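You operate a simulated robot arm through the tools that you are given. There is no shell and no other tool. Be economical: measure what you need, move in short steps, check, and stop when the job is done.

You run a simulated robot arm. Do the job below in one go: nothing can be reset, and whatever is moved stays where it is left.

TASK
Dust the disc, then press the optical flat on it till wide bands show; lamp left on, brush back.

It is judged by the outcome, as a careful person would: the job done as asked, and still so three seconds after it is handed in. It fails if anything else is knocked over, pushed out of place, dropped, spilled or broken.

THE ROBOT
A 6-joint arm with a two-finger parallel gripper, fixed in place. Base frame: the origin is at the foot of the arm, x ahead of it, y to its left, z up. Readings come in cm, rad, newtons and seconds.
With the tool pointing down near the work surface it reaches from about 20 to 64 cm from the base axis. Its first joint turns from -1.152 to 1.152 rad. Payload 2.7 kg.
The tool frame sits at the grasp point between the pads (the TCP): z along the fingers, y along the line on which they close. The tips reach 2.3 cm beyond it. The gripper opens to 9.4 cm. The fingers are 3.8 cm wide and 1 cm thick; the gripper's body (5.4 by 9.6 cm) begins 3.9 cm behind the TCP.
Orientation is told as [roll, pitch, yaw] about the base's x, y, z axes, in that order, counted from this pose: with the fingers straight down and closing along the base's y, the tool's x points along the base's -x, its y along +y and its z along -z.

THE INTERFACE
- The arm moves only by the tool drive_tool. Its arguments are lists of equal length, an entry for each row: "xyz": the shift along the tool's x, y, z in cm, a list of three; "dr": the turn, a rotation vector about the tool's x, y, z in rad, a list of three; "hand": the closure, from 0 (fully open) to 1 (shut). In form: {"xyz": [[dx, dy, dz], ...], "dr": [[ax, ay, az], ...], "hand": [hand, ...]}. A call has 1 to 8 rows; each row shifts and turns the commanded pose from where the row before left it, along the tool's axes as they then stand. Rows are played at 5 a second. More than 5 cm and 0.15 rad between two rows, or a gripper value outside its range, and nothing of the call is played. A pose out of reach is approached as far as the arm can. The call stops where the force on the tool passes 90 N (or 10 N more than at its start, if that is more) or the arm is blocked; 0.2 s more then pass. Each finger travels about 4.5 cm/s and halts on what it meets, pressing with about 39 N; the grip force reading is that of the motor and also rises with nothing between the fingers. The clock runs only during rows and for 0.2 s after the last one: add rows that do not move to give the fingers time. The reply holds the time, the measured pose of the TCP, the force on the tool along the base axes, the opening and the grip force, in the units named above and with some noise.
- Cameras (640 x 400 px; columns grow to the right, rows downward): "scene" is fixed at [5.58, -42.05, 141.52]; the picture's right is [0.87, -0.49, 0.00], its down [-0.23, -0.42, -0.88] and it looks along [0.43, 0.77, -0.48] (base axes); focal length 362 px, centre (320, 200). "wrist" rides on the gripper at [-3.9, 0, -4.4] in the tool frame; the picture's right is [0.00, -1.00, 0.00], its down [0.97, 0.00, -0.24] and it looks along [0.24, 0.00, 0.97] (tool axes); focal length 218 px, centre (320, 200).
- grab_frame(camera): a new picture of that camera. It takes no simulated time.
- probe_pixels(camera, pixels): there is no depth. For up to 12 entries [column, row, z] of the newest picture of that camera ("zoom" is the newest enlarged one), the place [x, y] in the base frame at which the ray of that pixel passes the height z, good to about 0.2 cm, but the place of the scene camera against the robot may be out by one fixed shift of up to 1.2 cm in any direction. It takes no simulated time.
- enlarge(camera, box): a new picture of the part [left, top, right, bottom] of that camera's present view, enlarged. It takes no simulated time.
- close_job(): hands the job in; it is judged then, once.

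Go step by step. Measure first, check grasps and placings, and put right what went wrong. The budget is 80 turns and 54 pictures, counting those below and the enlarged ones. Unless the task says otherwise, let go and move clear before handing in, and close with one line.

The tools are called after ">>>" by a JSON object that holds its "api" and its "payload". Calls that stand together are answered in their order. drive_tool: Moves the arm, as the interface text tells. Its arguments: {"type":"object","properties":{"xyz":{"type":"array","items":{"type":"array","items":{"type":"number"}}},"dr":{"type":"array","items":{"type":"array","items":{"type":"number"}}},"hand":{"type":"array","items":{"type":"number"}}},"required":["xyz","dr","hand"]} The other tools are called the same way: grab_frame (camera) takes a picture; probe_pixels (camera, pixels) gives the place at which the rays of pixels pass given heights; enlarge (camera, box) takes an enlarged picture of a part of a camera's view; close_job () hands the job in.

At the start:

```text
t: 0.0
position: [35.88, 22.3, 107.19]
ee_rot: [0.001, 0.001, 0.0]
wrist_force: [0.2, 0.0, 0.0]
finger_gap: 9.38
finger_force: 0.1
```

scene: 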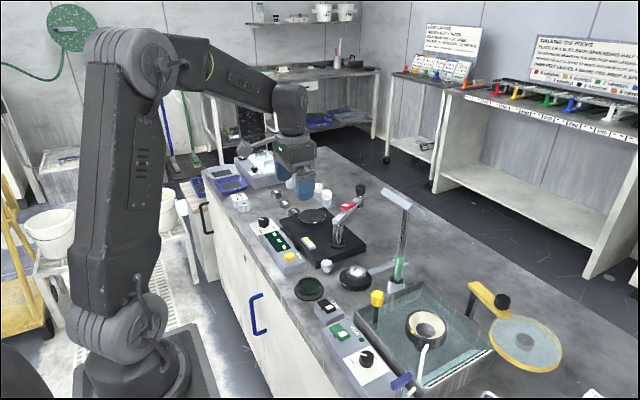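
wrist: 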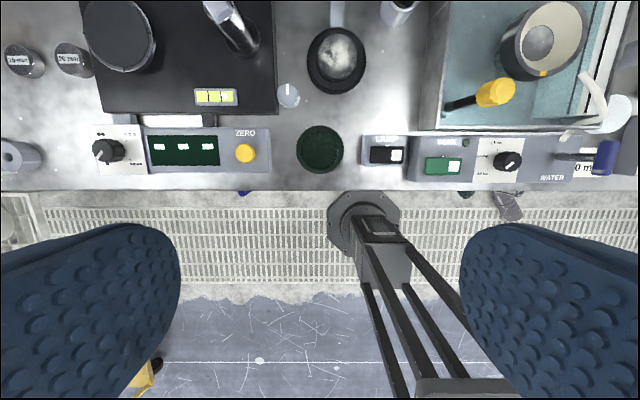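

The scene shows a bench with a lap/polisher, a lamp and several dishes, but the small parts are unclear. I'll enlarge the work area around (350,270) in the scene and the wrist's upper half.

>>> {"api": "enlarge", "payload": {"camera": "scene", "box": [230, 170, 410, 310]}}

>>> {"api": "enlarge", "payload": {"camera": "scene", "box": [310, 170, 570, 400]}}

>>> {"api": "enlarge", "payload": {"camera": "wrist", "box": [240, 0, 640, 200]}}

```text
2.86 times, centred on (320, 240) of scene
```

zoom: 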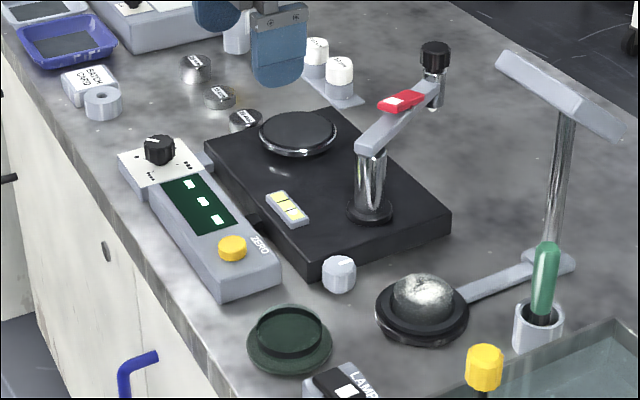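

```text
1.74 times, centred on (440, 285) of scene
```

zoom: 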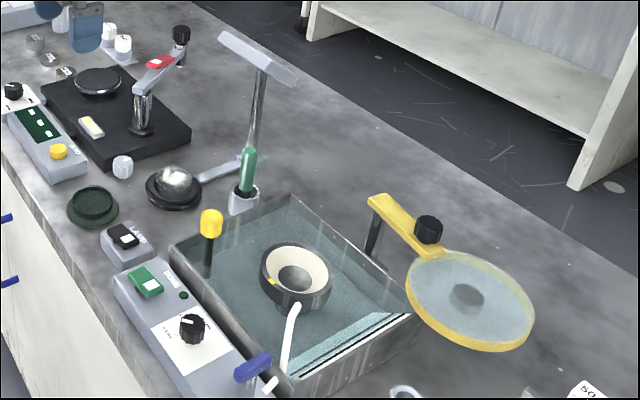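

```text
1.60 times, centred on (440, 100) of wrist
```

zoom: 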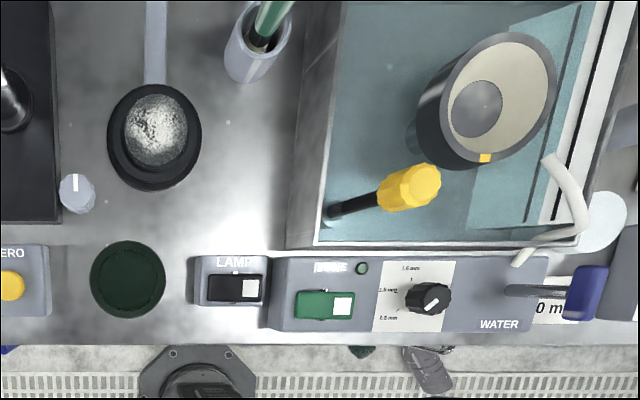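

The disc appears to be the dusty silver piece on the black seat at wrist (338,58). The flat is probably in the green dish at (320,149), the brush stands in the cup at (397,8), and the LAMP rocker is at (387,155). I'll probe these places.

>>> {"api": "probe_pixels", "payload": {"camera": "wrist", "pixels": [[338, 58, 77], [320, 149, 75.5], [386, 155, 77], [398, 10, 78], [289, 95, 75], [338, 15, 75]]}}

>>> {"api": "probe_pixels", "payload": {"camera": "scene", "pixels": [[355, 273, 77], [309, 287, 75.5], [326, 308, 77], [396, 285, 74.4], [399, 240, 85], [403, 195, 92], [398, 262, 81]]}}

>>> {"api": "enlarge", "payload": {"camera": "scene", "box": [285, 235, 425, 325]}}

```text
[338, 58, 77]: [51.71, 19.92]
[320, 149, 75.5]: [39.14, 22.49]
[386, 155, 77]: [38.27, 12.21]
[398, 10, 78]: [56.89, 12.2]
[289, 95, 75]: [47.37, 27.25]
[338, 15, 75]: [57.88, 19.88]
```

```text
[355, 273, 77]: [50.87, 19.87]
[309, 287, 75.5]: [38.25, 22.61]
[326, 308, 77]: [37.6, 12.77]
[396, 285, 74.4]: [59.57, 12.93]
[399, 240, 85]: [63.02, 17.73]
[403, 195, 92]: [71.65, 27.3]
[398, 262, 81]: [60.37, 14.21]
```

```text
4.44 times, centred on (355, 280) of scene
```

zoom: 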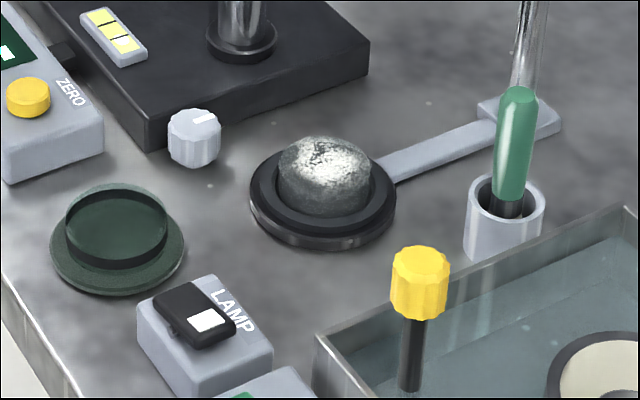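

The flat is a clear glass disc on the green pad (zoom (115,230)), the dusty disc sits on a black seat (zoom (325,180)), and the brush is in a cup next to the lamp post. I need the lamp head's height and position, so I'll probe it and take a higher wrist view from further forward.

>>> {"api": "probe_pixels", "payload": {"camera": "scene", "pixels": [[408, 263, 75.5], [404, 210, 95], [404, 210, 90], [404, 210, 100], [387, 191, 95], [422, 212, 95]]}}

>>> {"api": "drive_tool", "payload": {"xyz": [[-4, 0, -2], [-4, 0, 0], [0, 0, 0]], "dr": [[0, 0, 0], [0, 0, 0], [0, 0, 0]], "hand": [0, 0, 0]}}

>>> {"api": "grab_frame", "payload": {"camera": "wrist"}}

```text
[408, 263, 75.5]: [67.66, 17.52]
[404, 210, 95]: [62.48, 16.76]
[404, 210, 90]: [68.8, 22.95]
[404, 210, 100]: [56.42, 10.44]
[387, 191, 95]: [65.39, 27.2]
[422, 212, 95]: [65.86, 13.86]
```

```text
t: 0.8
position: [43.93, 22.66, 109.3]
ee_rot: [0.001, 0.001, 0.001]
wrist_force: [0.3, -0.1, 0.2]
finger_gap: 9.38
finger_force: 0.2
```

```text
47 pictures are left
```

wrist: 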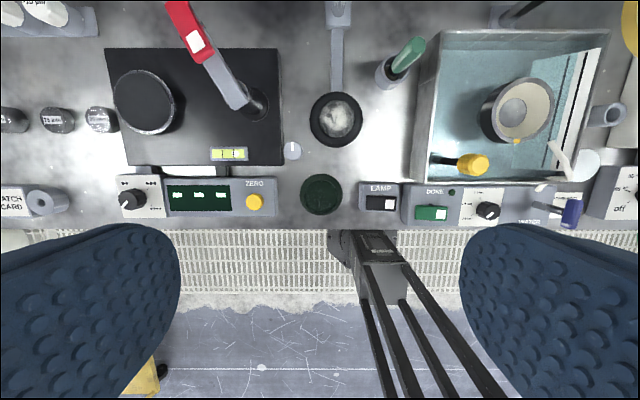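

Here the lamp bar runs from the disc up to (337,5), with the post just out of view. I'll move forward another 8 cm to see the lamp head from above.

>>> {"api": "drive_tool", "payload": {"xyz": [[-4, 0, -3], [-4, 0, 0], [0, 0, 0]], "dr": [[0, 0, 0], [0, 0, 0], [0, 0, 0]], "hand": [0, 0, 0]}}

>>> {"api": "grab_frame", "payload": {"camera": "wrist"}}

```text
t: 1.6
position: [51.89, 22.37, 112.25]
ee_rot: [0.002, 0.0, -0.001]
wrist_force: [-0.1, 0.7, -0.2]
finger_gap: 9.42
finger_force: 0.0
```

```text
46 pictures are left
```

wrist: 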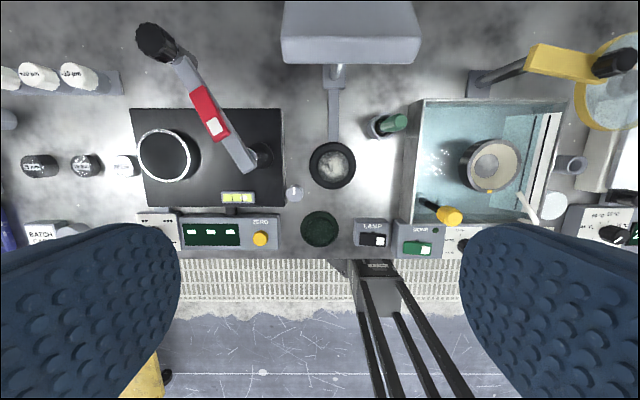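

The lamp head spans wrist (282-420, 0-62), well beyond the disc at (332,165). The cup is at about (378,128) and the flat at (320,228). I'll probe these for positions.

>>> {"api": "probe_pixels", "payload": {"camera": "wrist", "pixels": [[350, 62, 92], [350, 38, 95], [282, 62, 92], [420, 62, 92], [332, 165, 77], [320, 228, 75.5], [374, 128, 78], [397, 122, 87], [334, 76, 75], [340, 75, 80], [373, 238, 77], [293, 193, 76]]}}

>>> {"api": "enlarge", "payload": {"camera": "wrist", "box": [280, 90, 440, 250]}}

```text
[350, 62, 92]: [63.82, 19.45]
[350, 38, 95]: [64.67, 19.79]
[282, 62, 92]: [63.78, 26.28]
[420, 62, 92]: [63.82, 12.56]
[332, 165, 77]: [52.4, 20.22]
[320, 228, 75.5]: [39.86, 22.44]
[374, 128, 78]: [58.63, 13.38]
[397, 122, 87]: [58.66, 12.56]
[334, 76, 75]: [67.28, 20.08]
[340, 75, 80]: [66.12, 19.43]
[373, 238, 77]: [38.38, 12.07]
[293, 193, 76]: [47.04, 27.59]
```

```text
2.50 times, centred on (360, 170) of wrist
```

zoom: 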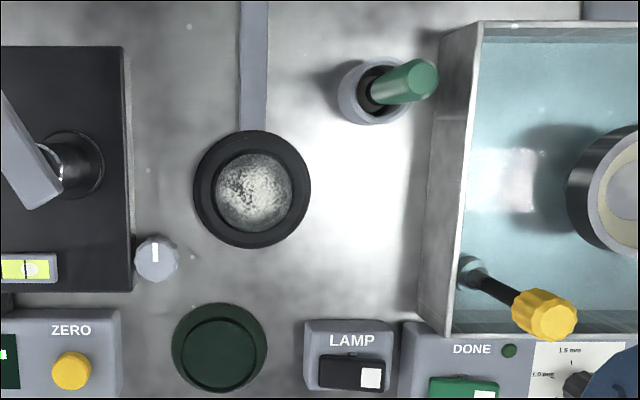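

The lamp head's front edge is at x≈63.8 and z≈92; the brush is at about (58.6,12.9), the disc (52.3,20.2), the flat (39.7,22.4) and the rocker (38.4,12.1). I'll go down over the rocker for a closer look at it.

>>> {"api": "drive_tool", "payload": {"xyz": [[2.3, -1.9, 3.4], [2.3, -1.9, 3.4], [2.3, -1.9, 3.4], [2.3, -1.9, 3.4], [2.3, -1.9, 3.4], [0, 0, 0]], "dr": [[0, 0, 0], [0, 0, 0], [0, 0, 0], [0, 0, 0], [0, 0, 0], [0, 0, 0]], "hand": [0.5, 1, 1, 1, 1, 1]}}

>>> {"api": "grab_frame", "payload": {"camera": "wrist"}}

>>> {"api": "enlarge", "payload": {"camera": "scene", "box": [300, 280, 370, 330]}}

```text
t: 3.0
position: [40.29, 12.63, 95.09]
ee_rot: [0.002, 0.001, 0.001]
wrist_force: [0.1, 0.4, 0.1]
finger_gap: 0.01
finger_force: 31.8
```

```text
44 pictures are left
```

wrist: 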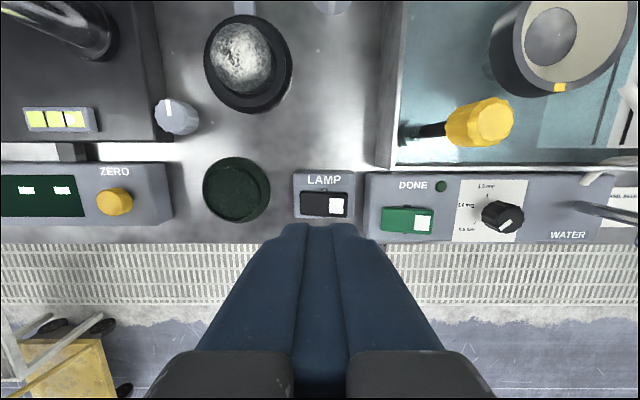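

```text
8.00 times, centred on (335, 305) of scene
```

zoom: 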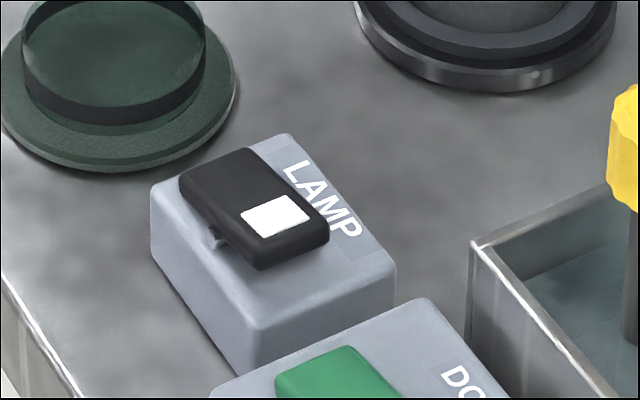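

The rocker's pivot is at zoom (215,235) and the white end at wrist (337,206) looks raised, so the lamp is probably off. I'll probe both ends of it.

>>> {"api": "probe_pixels", "payload": {"camera": "wrist", "pixels": [[337, 206, 78], [304, 205, 78], [325, 194, 77.3], [348, 204, 77.5], [237, 190, 76.5]]}}

>>> {"api": "enlarge", "payload": {"camera": "wrist", "box": [270, 150, 470, 260]}}

```text
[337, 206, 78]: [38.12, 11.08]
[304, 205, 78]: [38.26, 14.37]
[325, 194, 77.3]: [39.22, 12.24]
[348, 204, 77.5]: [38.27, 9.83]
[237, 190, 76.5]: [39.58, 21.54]
```

```text
3.20 times, centred on (370, 205) of wrist
```

zoom: 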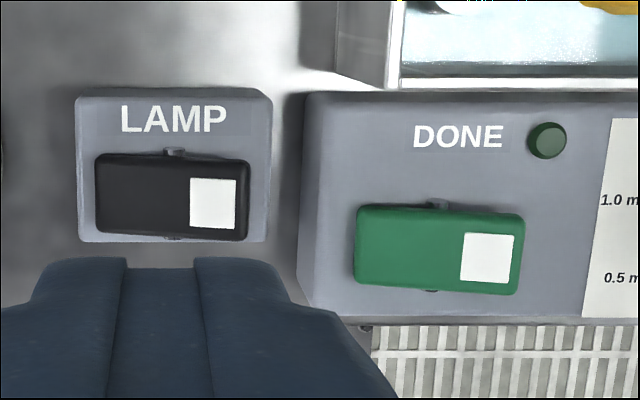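

Both rockers stand the same way, with the white end up. I'll bring the closed fingertips to just above the LAMP rocker's white end at about (38.1,10.7).

>>> {"api": "drive_tool", "payload": {"xyz": [[1.1, -1, 3.3], [1.1, -0.95, 3.3], [0, 0, 3.3], [0, 0, 3.0], [0, 0, 0]], "dr": [[0, 0, 0], [0, 0, 0], [0, 0, 0], [0, 0, 0], [0, 0, 0]], "hand": [1, 1, 1, 1, 1]}}

>>> {"api": "enlarge", "payload": {"camera": "scene", "box": [290, 265, 390, 345]}}

>>> {"api": "grab_frame", "payload": {"camera": "wrist"}}

```text
t: 4.2
position: [38.05, 11.06, 82.33]
ee_rot: [0.001, -0.001, -0.001]
wrist_force: [-0.3, 0.1, 0.2]
finger_gap: 0.0
finger_force: 39.3
```

```text
5.00 times, centred on (340, 305) of scene
```

zoom: 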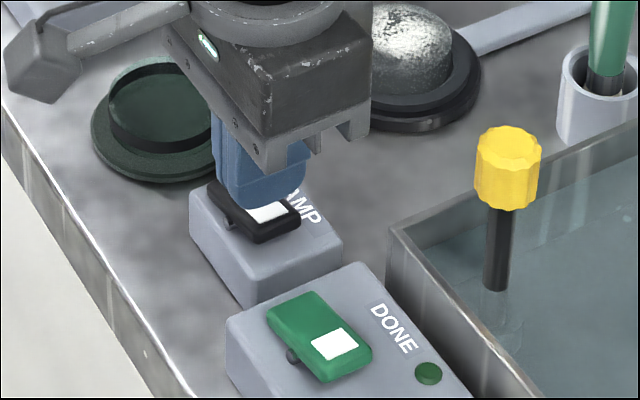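

```text
40 pictures are left
```

wrist: 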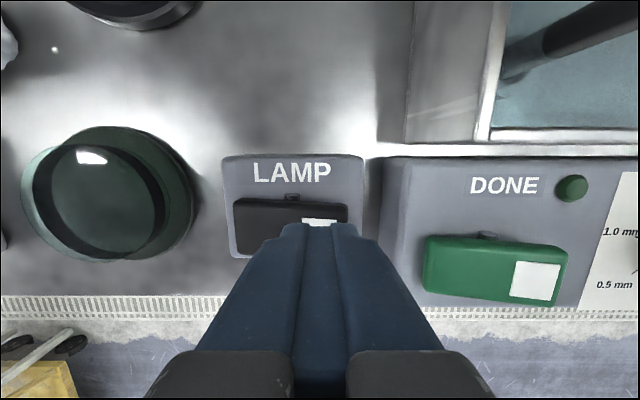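

The tips hover over the white end at y 11.06. I'll shift 0.5 cm toward its edge and press down in small steps.

>>> {"api": "drive_tool", "payload": {"xyz": [[0, -0.5, 0.6], [0, 0, 0.5], [0, 0, 0.4], [0, 0, 0.4], [0, 0, 0.3]], "dr": [[0, 0, 0], [0, 0, 0], [0, 0, 0], [0, 0, 0], [0, 0, 0]], "hand": [1, 1, 1, 1, 1]}}

```text
t: 5.4
position: [38.12, 10.52, 80.45]
ee_rot: [0.004, -0.001, -0.001]
wrist_force: [-18.3, -18.8, 68.1]
finger_gap: 0.03
finger_force: 38.7
```

There is 68 N on the tool at z 80.45, so the rocker has been pressed. I'll retreat and look.

>>> {"api": "drive_tool", "payload": {"xyz": [[0, 0, -3], [0, 0, -4], [0, 0, -4], [0, 0, 0]], "dr": [[0, 0, 0], [0, 0, 0], [0, 0, 0], [0, 0, 0]], "hand": [1, 1, 1, 1]}}

>>> {"api": "enlarge", "payload": {"camera": "scene", "box": [290, 180, 440, 340]}}

>>> {"api": "grab_frame", "payload": {"camera": "wrist"}}

```text
t: 6.4
position: [38.26, 10.54, 91.08]
ee_rot: [0.001, 0.0, 0.0]
wrist_force: [0.5, 0.0, -0.6]
finger_gap: 0.0
finger_force: 39.1
```

```text
2.50 times, centred on (365, 260) of scene
```

zoom: 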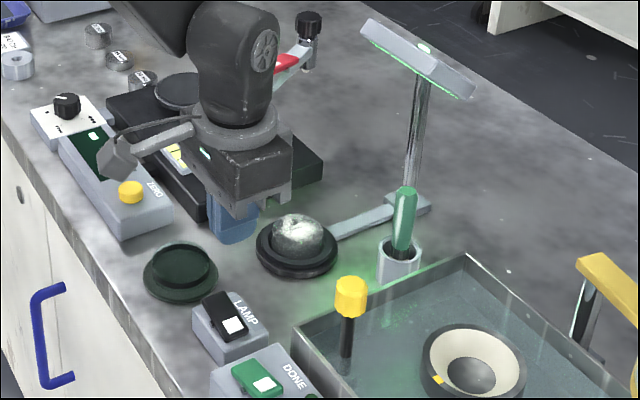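

```text
38 pictures are left
```

wrist: 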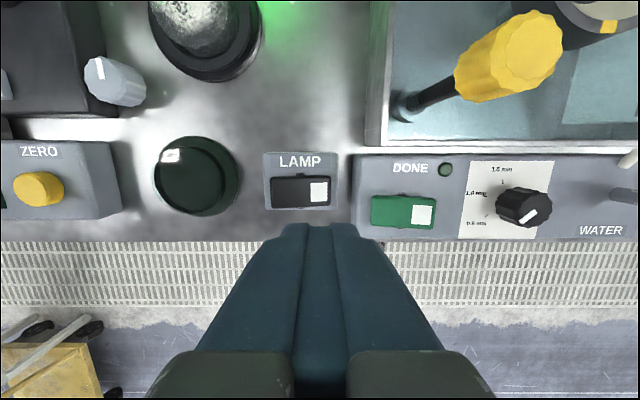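

The lamp is on: there is green light under its head and on the bench. Before reaching for the brush I'll triangulate the lamp head's lower edge and the handle's top.

>>> {"api": "probe_pixels", "payload": {"camera": "zoom", "pixels": [[300, 200, 77]]}}

>>> {"api": "probe_pixels", "payload": {"camera": "scene", "pixels": [[382, 192, 90], [382, 192, 93], [382, 192, 96], [423, 219, 90], [423, 219, 93], [423, 219, 96], [399.5, 255, 82], [399.5, 255, 84], [399.5, 255, 86], [397, 279, 78], [397, 279, 79], [397, 279, 77]]}}

```text
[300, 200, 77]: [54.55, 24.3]
```

```text
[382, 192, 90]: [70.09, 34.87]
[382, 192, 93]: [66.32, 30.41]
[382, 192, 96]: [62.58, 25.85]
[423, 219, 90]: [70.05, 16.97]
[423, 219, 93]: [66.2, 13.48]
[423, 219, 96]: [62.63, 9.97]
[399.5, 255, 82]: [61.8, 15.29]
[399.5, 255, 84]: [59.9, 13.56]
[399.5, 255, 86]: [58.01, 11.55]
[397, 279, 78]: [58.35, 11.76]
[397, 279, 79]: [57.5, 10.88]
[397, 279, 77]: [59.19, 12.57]
```

The head's underside is at z≈95.5 with its front edge near x 62.7; the brush handle stands at about (58.85,12.0), with its top near z 85.5 and the cup rim near 78. I'll tilt the tool back 0.25 rad so the wrist clears the lamp, and check the yellow knob's height before moving.

>>> {"api": "probe_pixels", "payload": {"camera": "scene", "pixels": [[377, 298, 80], [377, 298, 82], [377, 298, 84], [377, 298, 86]]}}

>>> {"api": "probe_pixels", "payload": {"camera": "wrist", "pixels": [[525, 45, 80], [525, 45, 82], [525, 45, 84], [525, 45, 86], [375, 100, 78], [375, 100, 80]]}}

>>> {"api": "drive_tool", "payload": {"xyz": [[-3, 0.4, 0], [-3, 0.4, 0], [0, 0, 0]], "dr": [[0, -0.125, 0], [0, -0.125, 0], [0, 0, 0]], "hand": [0.42, 0.42, 0.42]}}

>>> {"api": "grab_frame", "payload": {"camera": "wrist"}}

```text
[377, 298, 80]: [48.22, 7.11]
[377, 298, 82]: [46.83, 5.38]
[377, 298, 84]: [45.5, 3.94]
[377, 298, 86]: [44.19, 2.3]
```

```text
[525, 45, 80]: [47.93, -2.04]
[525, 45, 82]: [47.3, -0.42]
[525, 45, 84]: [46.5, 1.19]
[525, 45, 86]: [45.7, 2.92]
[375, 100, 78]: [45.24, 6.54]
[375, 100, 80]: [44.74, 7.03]
```

```text
t: 7.2
position: [44.02, 11.22, 91.6]
ee_rot: [0.001, -0.252, -0.002]
wrist_force: [0.3, 0.1, 0.1]
finger_gap: 5.45
finger_force: 0.1
```

```text
37 pictures are left
```

wrist: 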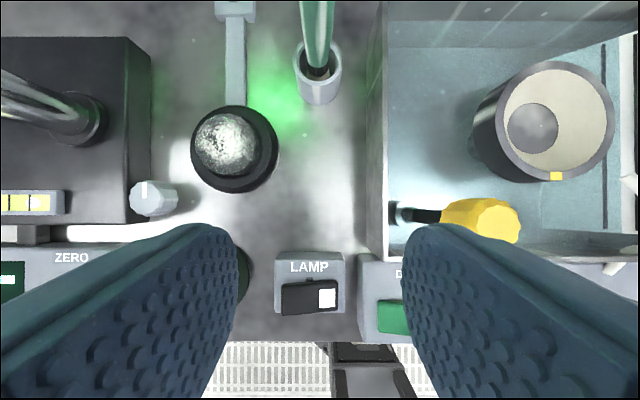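

The brush handle is at (316,30) and the cup rim at (318,62), nearly in line with the tool. I'll probe them from this pose.

>>> {"api": "probe_pixels", "payload": {"camera": "wrist", "pixels": [[318, 58, 78], [318, 60, 79], [316, 20, 82], [319, 95, 75], [370, 150, 79], [233, 143, 79], [235, 150, 75.5]]}}

```text
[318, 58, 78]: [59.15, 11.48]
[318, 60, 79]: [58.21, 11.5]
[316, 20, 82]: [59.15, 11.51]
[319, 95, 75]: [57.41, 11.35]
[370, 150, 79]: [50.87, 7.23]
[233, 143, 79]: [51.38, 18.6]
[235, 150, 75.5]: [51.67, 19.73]
```

The brush is at about (59,11.55). I'll ramp in, with the fingers straddling the handle line, to (55,11.6,84.8) and check there.

>>> {"api": "drive_tool", "payload": {"xyz": [[-2.7, 0.35, 3.58], [-3.31, 0, 3.22], [-2.97, 0, 2.51], [0, 0, 0]], "dr": [[0, 0, 0], [0, 0, 0], [0, 0, 0], [0, 0, 0]], "hand": [0.42, 0.42, 0.42, 0.42]}}

>>> {"api": "grab_frame", "payload": {"camera": "wrist"}}

>>> {"api": "enlarge", "payload": {"camera": "scene", "box": [310, 170, 450, 310]}}

```text
t: 8.2
position: [55.02, 11.34, 84.58]
ee_rot: [0.002, -0.249, -0.002]
wrist_force: [-0.4, 0.4, 0.0]
finger_gap: 5.42
finger_force: 0.1
```

```text
36 pictures are left
```

wrist: 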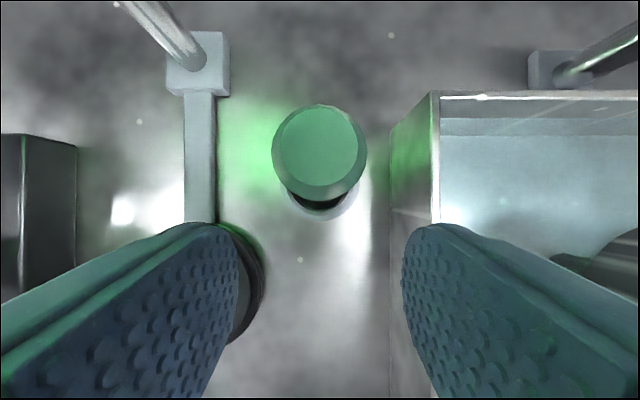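

```text
2.86 times, centred on (380, 240) of scene
```

zoom: 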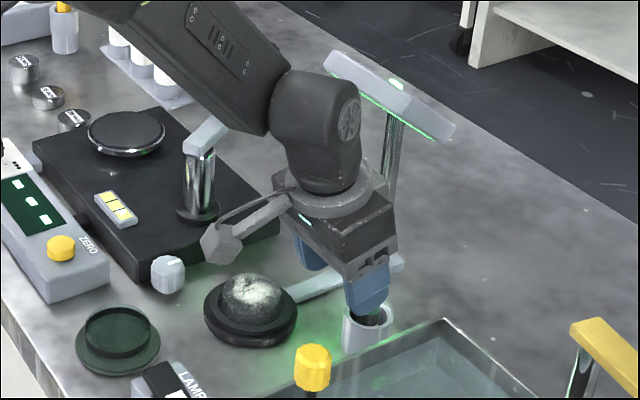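

The handle top at (319,150) is centred between the fingers. I'll continue the ramp to (58.9,11.35,82.6) and close on the handle.

>>> {"api": "drive_tool", "payload": {"xyz": [[-1.65, 0, 1.45], [-1.64, 0, 1.45], [0, 0, 0], [0, 0, 0], [0, 0, 0], [0, 0, 0]], "dr": [[0, 0, 0], [0, 0, 0], [0, 0, 0], [0, 0, 0], [0, 0, 0], [0, 0, 0]], "hand": [0.42, 0.42, 0.7, 0.95, 0.95, 0.95]}}

>>> {"api": "grab_frame", "payload": {"camera": "wrist"}}

```text
t: 9.6
position: [59.18, 11.78, 82.79]
ee_rot: [0.002, -0.25, -0.001]
wrist_force: [0.3, 0.2, -0.9]
finger_gap: 2.01
finger_force: 38.9
```

```text
34 pictures are left
```

wrist: 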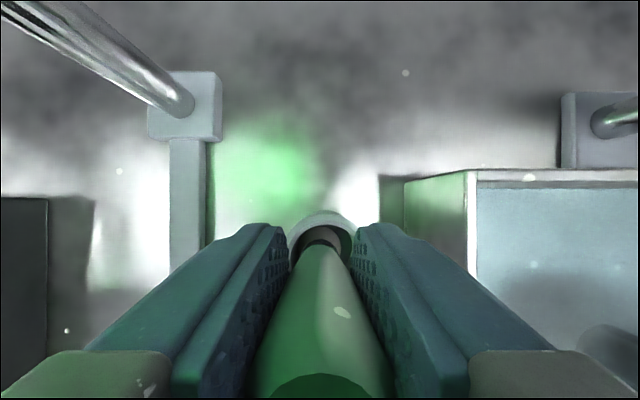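

The handle is held with a 2.01 cm gap at (59.18,11.78,82.79). I'll lift straight up 4 cm and check.

>>> {"api": "drive_tool", "payload": {"xyz": [[-0.25, 0, -0.97], [-0.37, 0, -1.45], [-0.37, 0, -1.45], [0, 0, 0]], "dr": [[0, 0, 0], [0, 0, 0], [0, 0, 0], [0, 0, 0]], "hand": [0.95, 0.95, 0.95, 0.95]}}

>>> {"api": "enlarge", "payload": {"camera": "scene", "box": [320, 180, 460, 310]}}

```text
t: 10.6
position: [59.09, 11.65, 86.67]
ee_rot: [0.002, -0.251, 0.0]
wrist_force: [-0.3, -0.4, -0.2]
finger_gap: 1.98
finger_force: 38.8
```

```text
3.08 times, centred on (390, 245) of scene
```

zoom: 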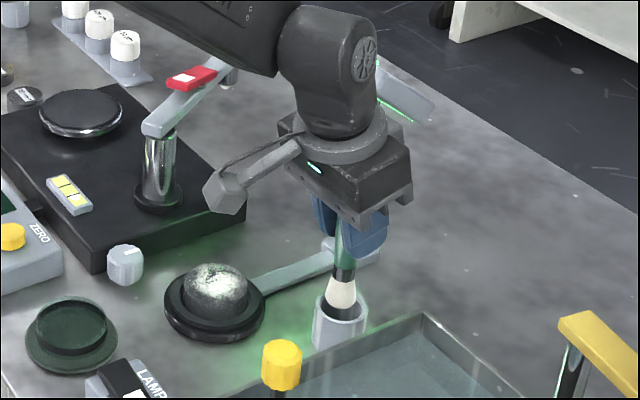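

The brush is rising cleanly, with white bristles visible at (341,290) but their tips still inside the cup. I'll lift 2.5 cm more.

>>> {"api": "drive_tool", "payload": {"xyz": [[-0.3, 0, -1.2], [-0.32, 0, -1.22], [0, 0, 0]], "dr": [[0, 0, 0], [0, 0, 0], [0, 0, 0]], "hand": [0.95, 0.95, 0.95]}}

>>> {"api": "enlarge", "payload": {"camera": "scene", "box": [320, 180, 460, 310]}}

```text
t: 11.4
position: [59.14, 11.66, 89.24]
ee_rot: [0.001, -0.249, 0.001]
wrist_force: [-0.9, 0.0, -0.8]
finger_gap: 2.03
finger_force: 39.2
```

```text
3.08 times, centred on (390, 245) of scene
```

zoom: 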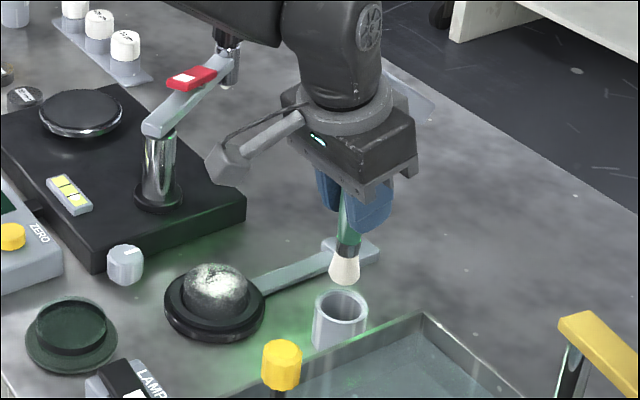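

The brush is free, with its bristle tip at zoom (344,284) clear of the cup. I'll probe for the tip height and the disc top.

>>> {"api": "probe_pixels", "payload": {"camera": "zoom", "pixels": [[344, 284, 78], [344, 284, 79], [344, 284, 80], [344, 284, 81], [218, 268, 76], [218, 268, 78], [216, 290, 77], [216, 290, 78], [216, 290, 79], [320, 306, 78], [340, 292, 78], [340, 310, 78]]}}

>>> {"api": "enlarge", "payload": {"camera": "scene", "box": [345, 255, 385, 295]}}

```text
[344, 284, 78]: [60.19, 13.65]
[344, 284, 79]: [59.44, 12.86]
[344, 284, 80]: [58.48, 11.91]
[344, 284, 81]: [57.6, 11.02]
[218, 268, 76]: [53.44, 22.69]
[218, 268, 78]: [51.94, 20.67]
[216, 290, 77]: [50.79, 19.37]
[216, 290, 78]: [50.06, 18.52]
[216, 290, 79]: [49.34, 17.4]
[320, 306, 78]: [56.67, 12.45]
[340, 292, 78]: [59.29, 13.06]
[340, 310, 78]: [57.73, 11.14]
```

```text
10.00 times, centred on (365, 275) of scene
```

zoom: 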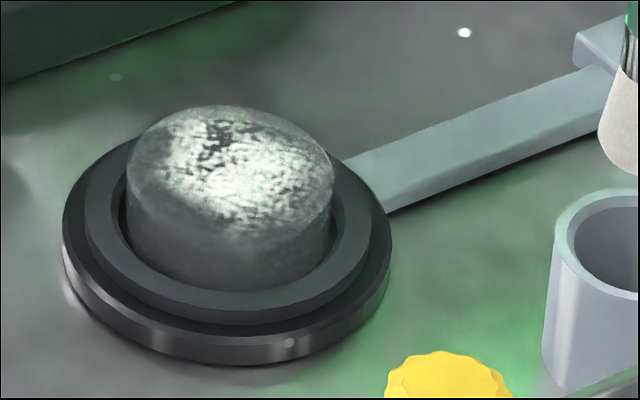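

The disc is a free-standing cylinder with a dusty flat top (zoom (230,165)). I'll probe its top, then carry the brush back in -x and over it at a safe height.

>>> {"api": "probe_pixels", "payload": {"camera": "zoom", "pixels": [[230, 167, 77], [230, 167, 78], [230, 167, 79], [230, 167, 80], [128, 170, 78.5], [334, 170, 78.5], [226, 225, 75.5], [226, 225, 76]]}}

>>> {"api": "drive_tool", "payload": {"xyz": [[3.15, 0, -1.84], [3.15, 0, -1.84], [0, 4, 0], [0, 4.2, 0], [0, 0, 0]], "dr": [[0, 0, 0], [0, 0, 0], [0, 0, 0], [0, 0, 0], [0, 0, 0]], "hand": [0.95, 0.95, 0.95, 0.95, 0.95]}}

>>> {"api": "enlarge", "payload": {"camera": "scene", "box": [300, 200, 420, 310]}}

>>> {"api": "grab_frame", "payload": {"camera": "wrist"}}

```text
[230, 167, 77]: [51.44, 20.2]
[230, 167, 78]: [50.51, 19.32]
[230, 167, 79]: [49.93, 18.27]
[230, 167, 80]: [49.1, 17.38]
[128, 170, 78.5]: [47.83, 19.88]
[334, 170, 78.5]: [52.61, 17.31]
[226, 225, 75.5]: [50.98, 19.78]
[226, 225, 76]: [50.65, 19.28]
```

```text
t: 12.6
position: [51.9, 19.84, 91.2]
ee_rot: [0.001, -0.251, 0.0]
wrist_force: [-0.1, -0.3, -0.4]
finger_gap: 2.02
finger_force: 39.5
```

```text
3.64 times, centred on (360, 255) of scene
```

zoom: 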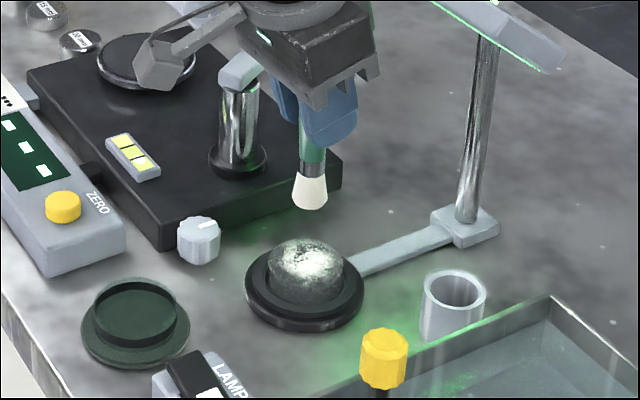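

```text
29 pictures are left
```

wrist: 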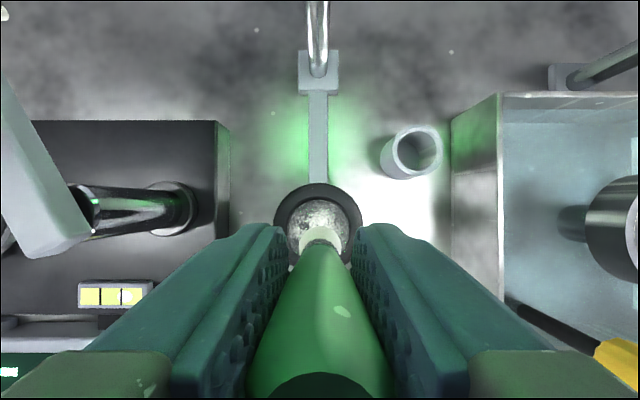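

The brush tip is about 4.5 cm above the disc top (zoom (310,208) vs (305,262)), and the disc is centred at about (52,19.9). I'll lower it 4 cm and watch the force.

>>> {"api": "drive_tool", "payload": {"xyz": [[0.5, 0, 1.94], [0.37, 0, 1.45], [0.12, 0, 0.48], [0, 0, 0]], "dr": [[0, 0, 0], [0, 0, 0], [0, 0, 0], [0, 0, 0]], "hand": [0.95, 0.95, 0.95, 0.95]}}

>>> {"api": "enlarge", "payload": {"camera": "scene", "box": [330, 230, 390, 290]}}

```text
t: 13.6
position: [51.9, 19.74, 87.17]
ee_rot: [0.002, -0.249, 0.0]
wrist_force: [0.0, 0.8, -0.5]
finger_gap: 1.99
finger_force: 39.2
```

```text
6.67 times, centred on (360, 260) of scene
```

zoom: 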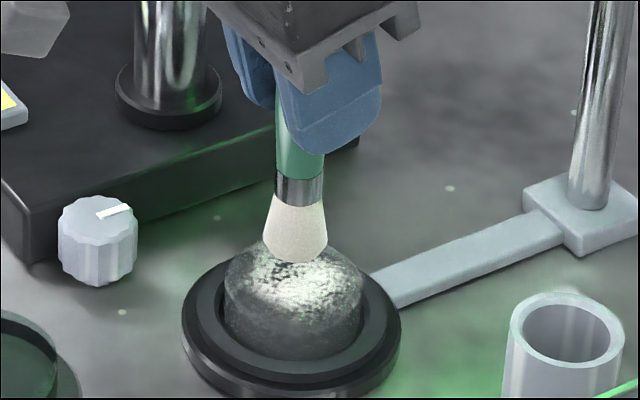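

The tip is still about 1 cm above the disc centre (297,258 vs 292,283). I'll lower it 1.0 cm in small rows.

>>> {"api": "drive_tool", "payload": {"xyz": [[0.12, 0, 0.48], [0.075, 0, 0.29], [0.05, 0, 0.19], [0, 0, 0]], "dr": [[0, 0, 0], [0, 0, 0], [0, 0, 0], [0, 0, 0]], "hand": [0.95, 0.95, 0.95, 0.95]}}

```text
t: 14.6
position: [51.99, 19.88, 86.32]
ee_rot: [0.0, -0.25, -0.001]
wrist_force: [-0.1, 0.2, 0.1]
finger_gap: 2.01
finger_force: 38.9
```

There is no contact force yet. I'll step down in 0.2 cm rows.

>>> {"api": "drive_tool", "payload": {"xyz": [[0.05, 0, 0.19], [0.05, 0, 0.19], [0, 0, 0]], "dr": [[0, 0, 0], [0, 0, 0], [0, 0, 0]], "hand": [0.95, 0.95, 0.95]}}

>>> {"api": "enlarge", "payload": {"camera": "scene", "box": [330, 230, 390, 290]}}

```text
t: 15.4
position: [51.95, 19.78, 85.97]
ee_rot: [0.003, -0.25, 0.0]
wrist_force: [1.3, 0.3, -1.5]
finger_gap: 2.02
finger_force: 38.7
```

```text
6.67 times, centred on (360, 260) of scene
```

zoom: 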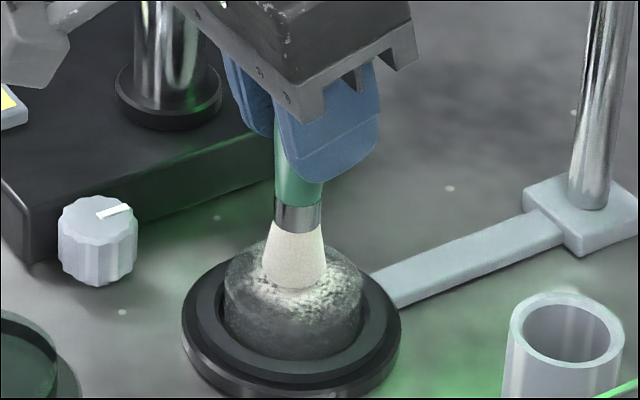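

The bristles now touch the disc centre (296,287) with a trace of force. I'll stroke across the middle in y, with 0.1 cm more contact.

>>> {"api": "drive_tool", "payload": {"xyz": [[0.025, 0, 0.1], [0, -0.9, 0], [0, -0.9, 0], [0, 0.9, 0], [0, 0.9, 0], [0, 0.9, 0], [0, 0.9, 0], [0, -1.8, 0]], "dr": [[0, 0, 0], [0, 0, 0], [0, 0, 0], [0, 0, 0], [0, 0, 0], [0, 0, 0], [0, 0, 0], [0, 0, 0]], "hand": [0.95, 0.95, 0.95, 0.95, 0.95, 0.95, 0.95, 0.95]}}

>>> {"api": "enlarge", "payload": {"camera": "scene", "box": [330, 230, 390, 290]}}

```text
t: 17.2
position: [51.9, 19.86, 85.81]
ee_rot: [0.0, -0.248, -0.001]
wrist_force: [-0.9, 0.0, -0.4]
finger_gap: 2.01
finger_force: 38.7
```

```text
6.67 times, centred on (360, 260) of scene
```

zoom: 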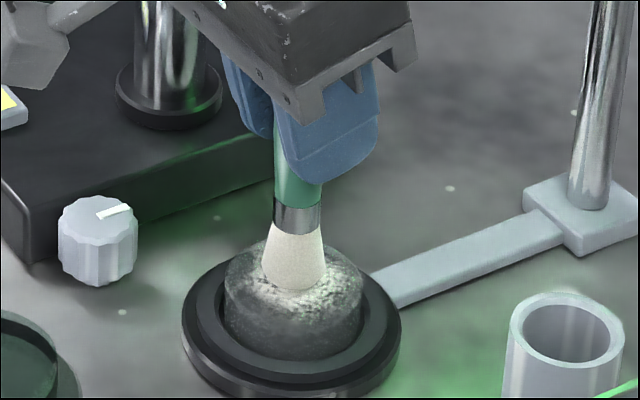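

Not much has changed, so contact is probably too light. I'll lower another 0.2 cm and stroke along x.

>>> {"api": "drive_tool", "payload": {"xyz": [[0.05, 0, 0.19], [-0.97, 0, 0.247], [-0.78, 0, 0.2], [0.97, 0, -0.247], [0.97, 0, -0.247], [0.97, 0, -0.247], [0.78, 0, -0.2], [-1.94, 0, 0.494]], "dr": [[0, 0, 0], [0, 0, 0], [0, 0, 0], [0, 0, 0], [0, 0, 0], [0, 0, 0], [0, 0, 0], [0, 0, 0]], "hand": [0.95, 0.95, 0.95, 0.95, 0.95, 0.95, 0.95, 0.95]}}

>>> {"api": "enlarge", "payload": {"camera": "scene", "box": [330, 230, 390, 290]}}

```text
t: 19.0
position: [51.96, 19.81, 85.56]
ee_rot: [0.003, -0.25, 0.0]
wrist_force: [1.0, 1.3, 0.2]
finger_gap: 2.0
finger_force: 38.9
```

```text
6.67 times, centred on (360, 260) of scene
```

zoom: 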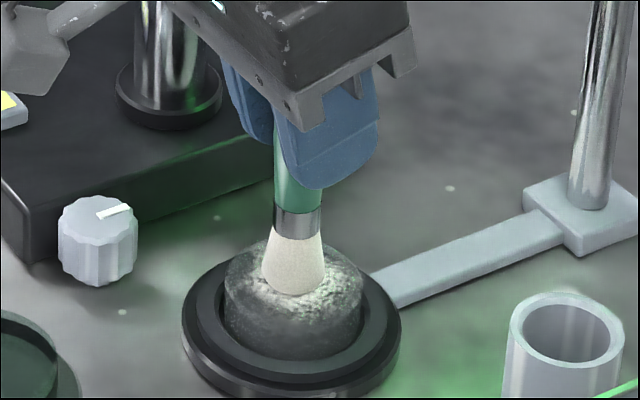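

Dust still shows around the tip and there's no clear force. I'll keep lowering in 0.15 cm rows to find firm contact.

>>> {"api": "drive_tool", "payload": {"xyz": [[0.037, 0, 0.145], [0.037, 0, 0.145], [0, 0, 0]], "dr": [[0, 0, 0], [0, 0, 0], [0, 0, 0]], "hand": [0.95, 0.95, 0.95]}}

```text
t: 19.8
position: [51.94, 19.84, 85.35]
ee_rot: [0.001, -0.25, 0.0]
wrist_force: [-0.5, 0.5, 3.6]
finger_gap: 1.98
finger_force: 39.0
```

Contact shows now: 3.6 N upward at z 85.35. I'll sweep y and x at this depth.

>>> {"api": "drive_tool", "payload": {"xyz": [[0, -0.9, 0], [0, -0.9, 0], [0, 0.9, 0], [0, 0.9, 0], [0, 0.9, 0], [0, 0.9, 0], [0, -0.9, 0], [0, -0.9, 0]], "dr": [[0, 0, 0], [0, 0, 0], [0, 0, 0], [0, 0, 0], [0, 0, 0], [0, 0, 0], [0, 0, 0], [0, 0, 0]], "hand": [0.95, 0.95, 0.95, 0.95, 0.95, 0.95, 0.95, 0.95]}}

>>> {"api": "drive_tool", "payload": {"xyz": [[-0.97, 0, 0.247], [-0.78, 0, 0.2], [0.97, 0, -0.247], [0.97, 0, -0.247], [0.97, 0, -0.247], [0.78, 0, -0.2], [-0.97, 0, 0.247], [-0.97, 0, 0.247]], "dr": [[0, 0, 0], [0, 0, 0], [0, 0, 0], [0, 0, 0], [0, 0, 0], [0, 0, 0], [0, 0, 0], [0, 0, 0]], "hand": [0.95, 0.95, 0.95, 0.95, 0.95, 0.95, 0.95, 0.95]}}

>>> {"api": "enlarge", "payload": {"camera": "scene", "box": [330, 230, 390, 290]}}

```text
t: 21.6
position: [51.95, 19.88, 85.44]
ee_rot: [0.001, -0.249, 0.0]
wrist_force: [0.3, 0.9, -0.9]
finger_gap: 2.0
finger_force: 39.0
```

```text
t: 23.4
position: [51.89, 19.82, 85.28]
ee_rot: [0.002, -0.251, -0.001]
wrist_force: [-2.1, 1.8, 7.1]
finger_gap: 2.0
finger_force: 38.7
```

```text
6.67 times, centred on (360, 260) of scene
```

zoom: 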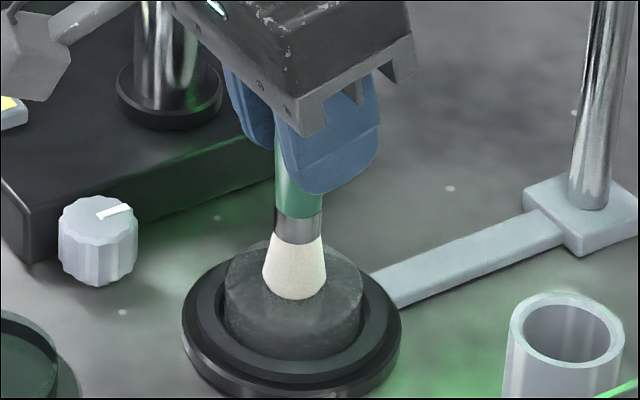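

The dust has gone from the visible part. I'll sweep the four diagonals as well, then lift to check.

>>> {"api": "drive_tool", "payload": {"xyz": [[-1.1, 1.1, 0.28], [0, -2.2, 0], [2.2, 0, -0.56], [0, 2.2, 0], [-2.2, 0, 0.56], [0, -1.1, 0], [1.1, 0, -0.28], [0, 0, 0]], "dr": [[0, 0, 0], [0, 0, 0], [0, 0, 0], [0, 0, 0], [0, 0, 0], [0, 0, 0], [0, 0, 0], [0, 0, 0]], "hand": [0.95, 0.95, 0.95, 0.95, 0.95, 0.95, 0.95, 0.95]}}

>>> {"api": "drive_tool", "payload": {"xyz": [[-0.37, 0, -1.45], [-0.37, 0, -1.45], [-0.37, 0, -1.45], [-0.34, 0, -1.3], [0, 0, 0]], "dr": [[0, 0, 0], [0, 0, 0], [0, 0, 0], [0, 0, 0], [0, 0, 0]], "hand": [0.95, 0.95, 0.95, 0.95, 0.95]}}

>>> {"api": "enlarge", "payload": {"camera": "scene", "box": [320, 230, 400, 290]}}

```text
t: 25.2
position: [51.99, 19.69, 85.38]
ee_rot: [0.002, -0.252, 0.001]
wrist_force: [2.3, -0.5, 7.0]
finger_gap: 2.0
finger_force: 38.7
```

```text
t: 26.4
position: [51.96, 19.74, 91.15]
ee_rot: [0.001, -0.249, 0.0]
wrist_force: [-0.3, 0.5, -1.4]
finger_gap: 1.99
finger_force: 39.0
```

```text
6.67 times, centred on (360, 260) of scene
```

zoom: 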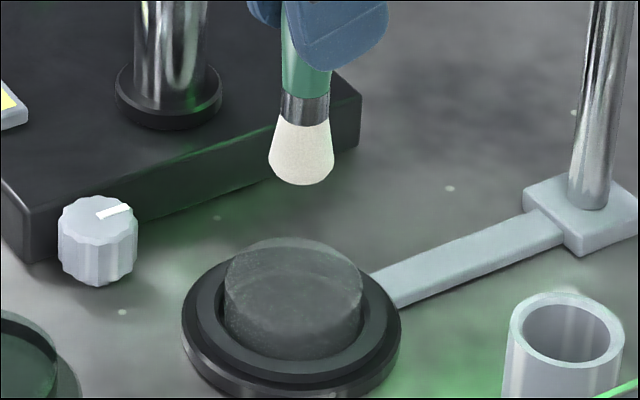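

The disc is clean. I'll carry the brush back above the cup by reversing the earlier path.

>>> {"api": "drive_tool", "payload": {"xyz": [[0, -4, 0], [0, -4.05, 0], [-3.15, 0, 1.84], [-3.15, 0, 1.84], [0, 0, 0]], "dr": [[0, 0, 0], [0, 0, 0], [0, 0, 0], [0, 0, 0], [0, 0, 0]], "hand": [0.95, 0.95, 0.95, 0.95, 0.95]}}

>>> {"api": "enlarge", "payload": {"camera": "scene", "box": [360, 230, 440, 300]}}

>>> {"api": "grab_frame", "payload": {"camera": "wrist"}}

```text
t: 27.6
position: [59.05, 11.81, 89.34]
ee_rot: [0.0, -0.25, -0.001]
wrist_force: [0.9, 0.2, -0.3]
finger_gap: 2.0
finger_force: 38.5
```

```text
5.71 times, centred on (400, 265) of scene
```

zoom: 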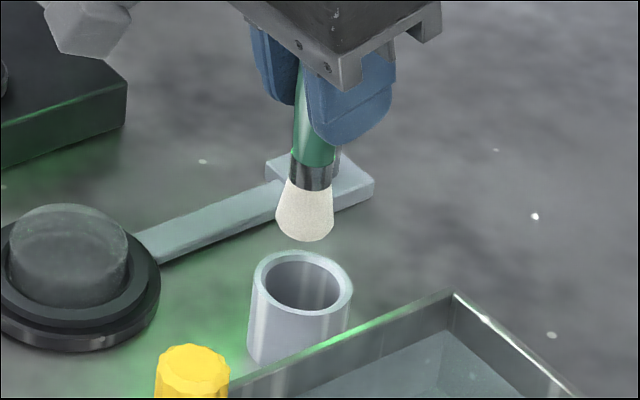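

```text
21 pictures are left
```

wrist: 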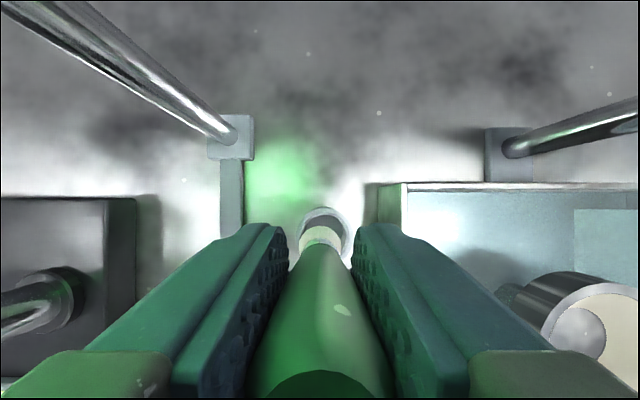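

The bristle tip (304,225) lines up with the cup mouth (301,280). I'll lower it straight down 6.4 cm.

>>> {"api": "drive_tool", "payload": {"xyz": [[0.37, 0, 1.45], [0.37, 0, 1.45], [0.37, 0, 1.45], [0.25, 0, 0.97], [0.17, 0, 0.68], [0.05, 0, 0.2], [0, 0, 0]], "dr": [[0, 0, 0], [0, 0, 0], [0, 0, 0], [0, 0, 0], [0, 0, 0], [0, 0, 0], [0, 0, 0]], "hand": [0.95, 0.95, 0.95, 0.95, 0.95, 0.95, 0.95]}}

>>> {"api": "enlarge", "payload": {"camera": "scene", "box": [360, 230, 440, 300]}}

```text
t: 29.2
position: [58.97, 11.85, 82.69]
ee_rot: [0.001, -0.248, -0.001]
wrist_force: [-0.4, 0.2, -0.3]
finger_gap: 2.0
finger_force: 38.6
```

```text
5.71 times, centred on (400, 265) of scene
```

zoom: 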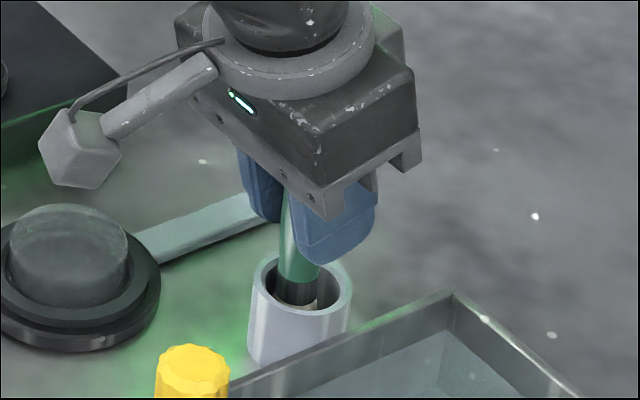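

The brush is in the cup with no force yet. I'll ease it down 0.2 cm more and then open partly.

>>> {"api": "drive_tool", "payload": {"xyz": [[0.025, 0, 0.1], [0.025, 0, 0.1], [0, 0, 0], [0, 0, 0], [0, 0, 0]], "dr": [[0, 0, 0], [0, 0, 0], [0, 0, 0], [0, 0, 0], [0, 0, 0]], "hand": [0.95, 0.95, 0.7, 0.45, 0.42]}}

>>> {"api": "grab_frame", "payload": {"camera": "wrist"}}

```text
t: 30.4
position: [59.01, 11.73, 82.52]
ee_rot: [0.001, -0.249, 0.001]
wrist_force: [0.1, 1.0, -0.1]
finger_gap: 5.45
finger_force: 0.0
```

```text
19 pictures are left
```

wrist: 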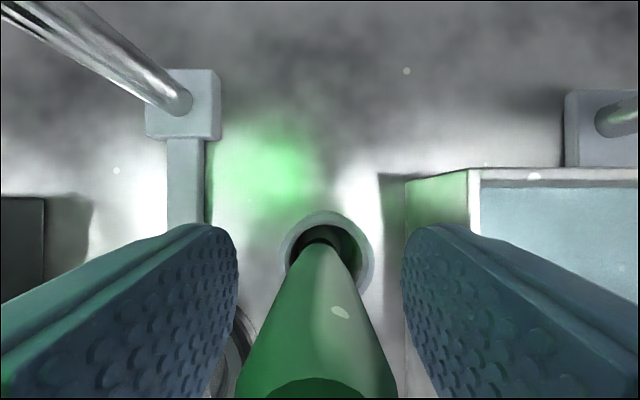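

The brush is released and standing in the cup. I'll back out along the same ramp and then level the tool.

>>> {"api": "drive_tool", "payload": {"xyz": [[1.64, 0, -1.45], [1.65, 0, -1.45], [2.97, 0, -2.51], [3.31, 0, -3.22], [2.5, 0, -3], [0, 2, 0], [0, 2, 0], [0, 0, 0]], "dr": [[0, 0, 0], [0, 0, 0], [0, 0, 0], [0, 0, 0], [0, 0, 0], [0, 0.125, 0], [0, 0.125, 0], [0, 0, 0]], "hand": [0.42, 0.42, 0.42, 0.42, 0.3, 0, 0, 0]}}

>>> {"api": "grab_frame", "payload": {"camera": "wrist"}}

```text
t: 32.2
position: [44.48, 15.85, 90.7]
ee_rot: [0.001, 0.001, 0.001]
wrist_force: [0.0, -0.5, -0.1]
finger_gap: 9.4
finger_force: 0.1
```

```text
18 pictures are left
```

wrist: 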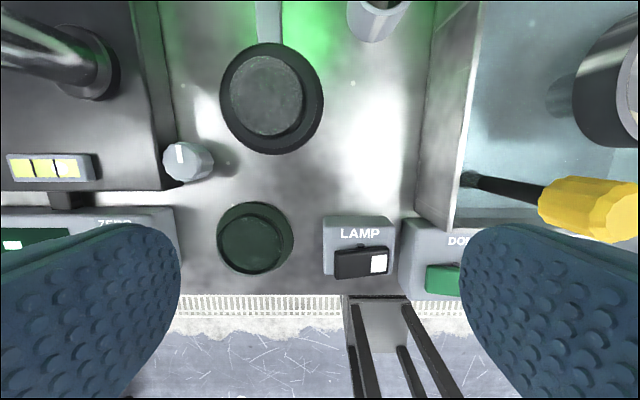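

The flat's top face is at about (250,244) on its pad centred at (255,238), and the disc top is at (267,95). I'll probe both.

>>> {"api": "probe_pixels", "payload": {"camera": "wrist", "pixels": [[250, 244, 77], [255, 238, 75], [218, 244, 77], [284, 244, 77], [267, 95, 77.5], [271, 98, 75.5], [230, 95, 77.5], [304, 95, 77.5]]}}

>>> {"api": "enlarge", "payload": {"camera": "wrist", "box": [190, 180, 350, 290]}}

```text
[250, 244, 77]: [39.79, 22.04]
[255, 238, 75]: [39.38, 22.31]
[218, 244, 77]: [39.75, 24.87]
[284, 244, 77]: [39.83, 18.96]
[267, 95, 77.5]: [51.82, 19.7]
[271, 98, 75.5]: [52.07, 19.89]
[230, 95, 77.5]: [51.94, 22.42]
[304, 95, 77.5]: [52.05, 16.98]
```

```text
3.64 times, centred on (270, 235) of wrist
```

zoom: 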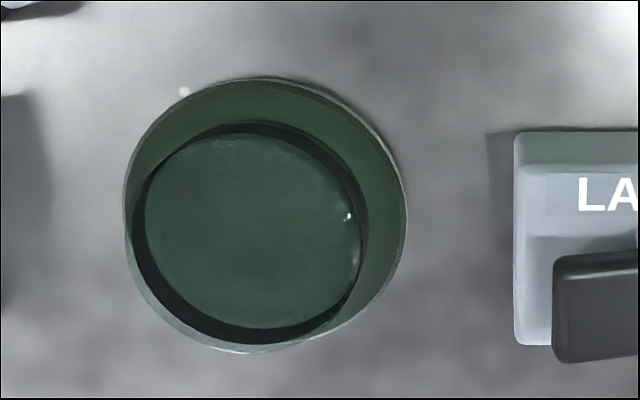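

The flat is centred near (39.5,22.25) and the disc near (52.0,19.8). I'll move over the flat with the gripper open about 8 cm and check.

>>> {"api": "drive_tool", "payload": {"xyz": [[1.66, 2.13, 3.0], [1.66, 2.13, 3.0], [1.66, 2.14, 3.0], [0, 0, 0]], "dr": [[0, 0, 0], [0, 0, 0], [0, 0, 0], [0, 0, 0]], "hand": [0.15, 0.15, 0.15, 0.15]}}

>>> {"api": "grab_frame", "payload": {"camera": "wrist"}}

>>> {"api": "enlarge", "payload": {"camera": "scene", "box": [280, 250, 360, 310]}}

```text
t: 33.2
position: [39.4, 22.12, 81.97]
ee_rot: [0.002, -0.001, 0.001]
wrist_force: [-0.4, -0.3, -0.2]
finger_gap: 7.99
finger_force: 0.1
```

```text
16 pictures are left
```

wrist: 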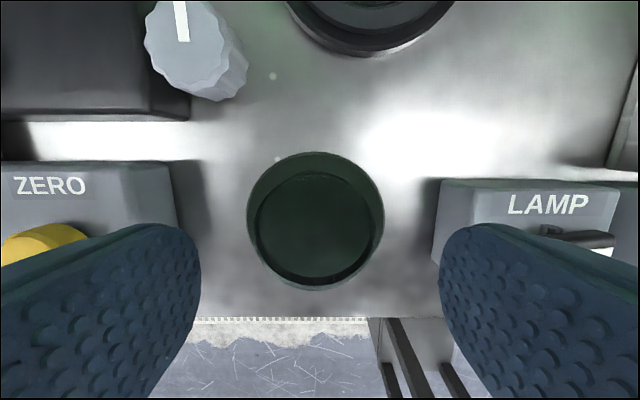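

```text
6.67 times, centred on (320, 280) of scene
```

zoom: 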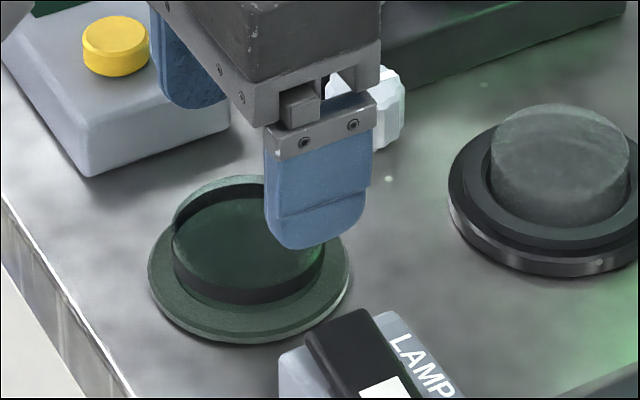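

The flat is nearly centred between the fingers at (317,225). I'll probe for the exact centre.

>>> {"api": "probe_pixels", "payload": {"camera": "wrist", "pixels": [[316, 221, 75], [318, 228, 75.2], [319, 230, 76.5], [258, 228, 75.2], [380, 228, 75.2]]}}

>>> {"api": "drive_tool", "payload": {"xyz": [[0, 0.15, 2], [0, 0, 1.5], [0, 0, 0.4], [0, 0, 0]], "dr": [[0, 0, 0], [0, 0, 0], [0, 0, 0], [0, 0, 0]], "hand": [0.15, 0.15, 0.15, 0.15]}}

```text
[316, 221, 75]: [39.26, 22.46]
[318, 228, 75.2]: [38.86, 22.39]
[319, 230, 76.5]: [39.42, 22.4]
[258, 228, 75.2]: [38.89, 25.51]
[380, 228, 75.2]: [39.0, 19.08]
```

```text
t: 34.2
position: [39.49, 22.51, 77.81]
ee_rot: [0.003, 0.0, 0.0]
wrist_force: [-0.3, -0.3, 0.0]
finger_gap: 7.98
finger_force: 0.1
```

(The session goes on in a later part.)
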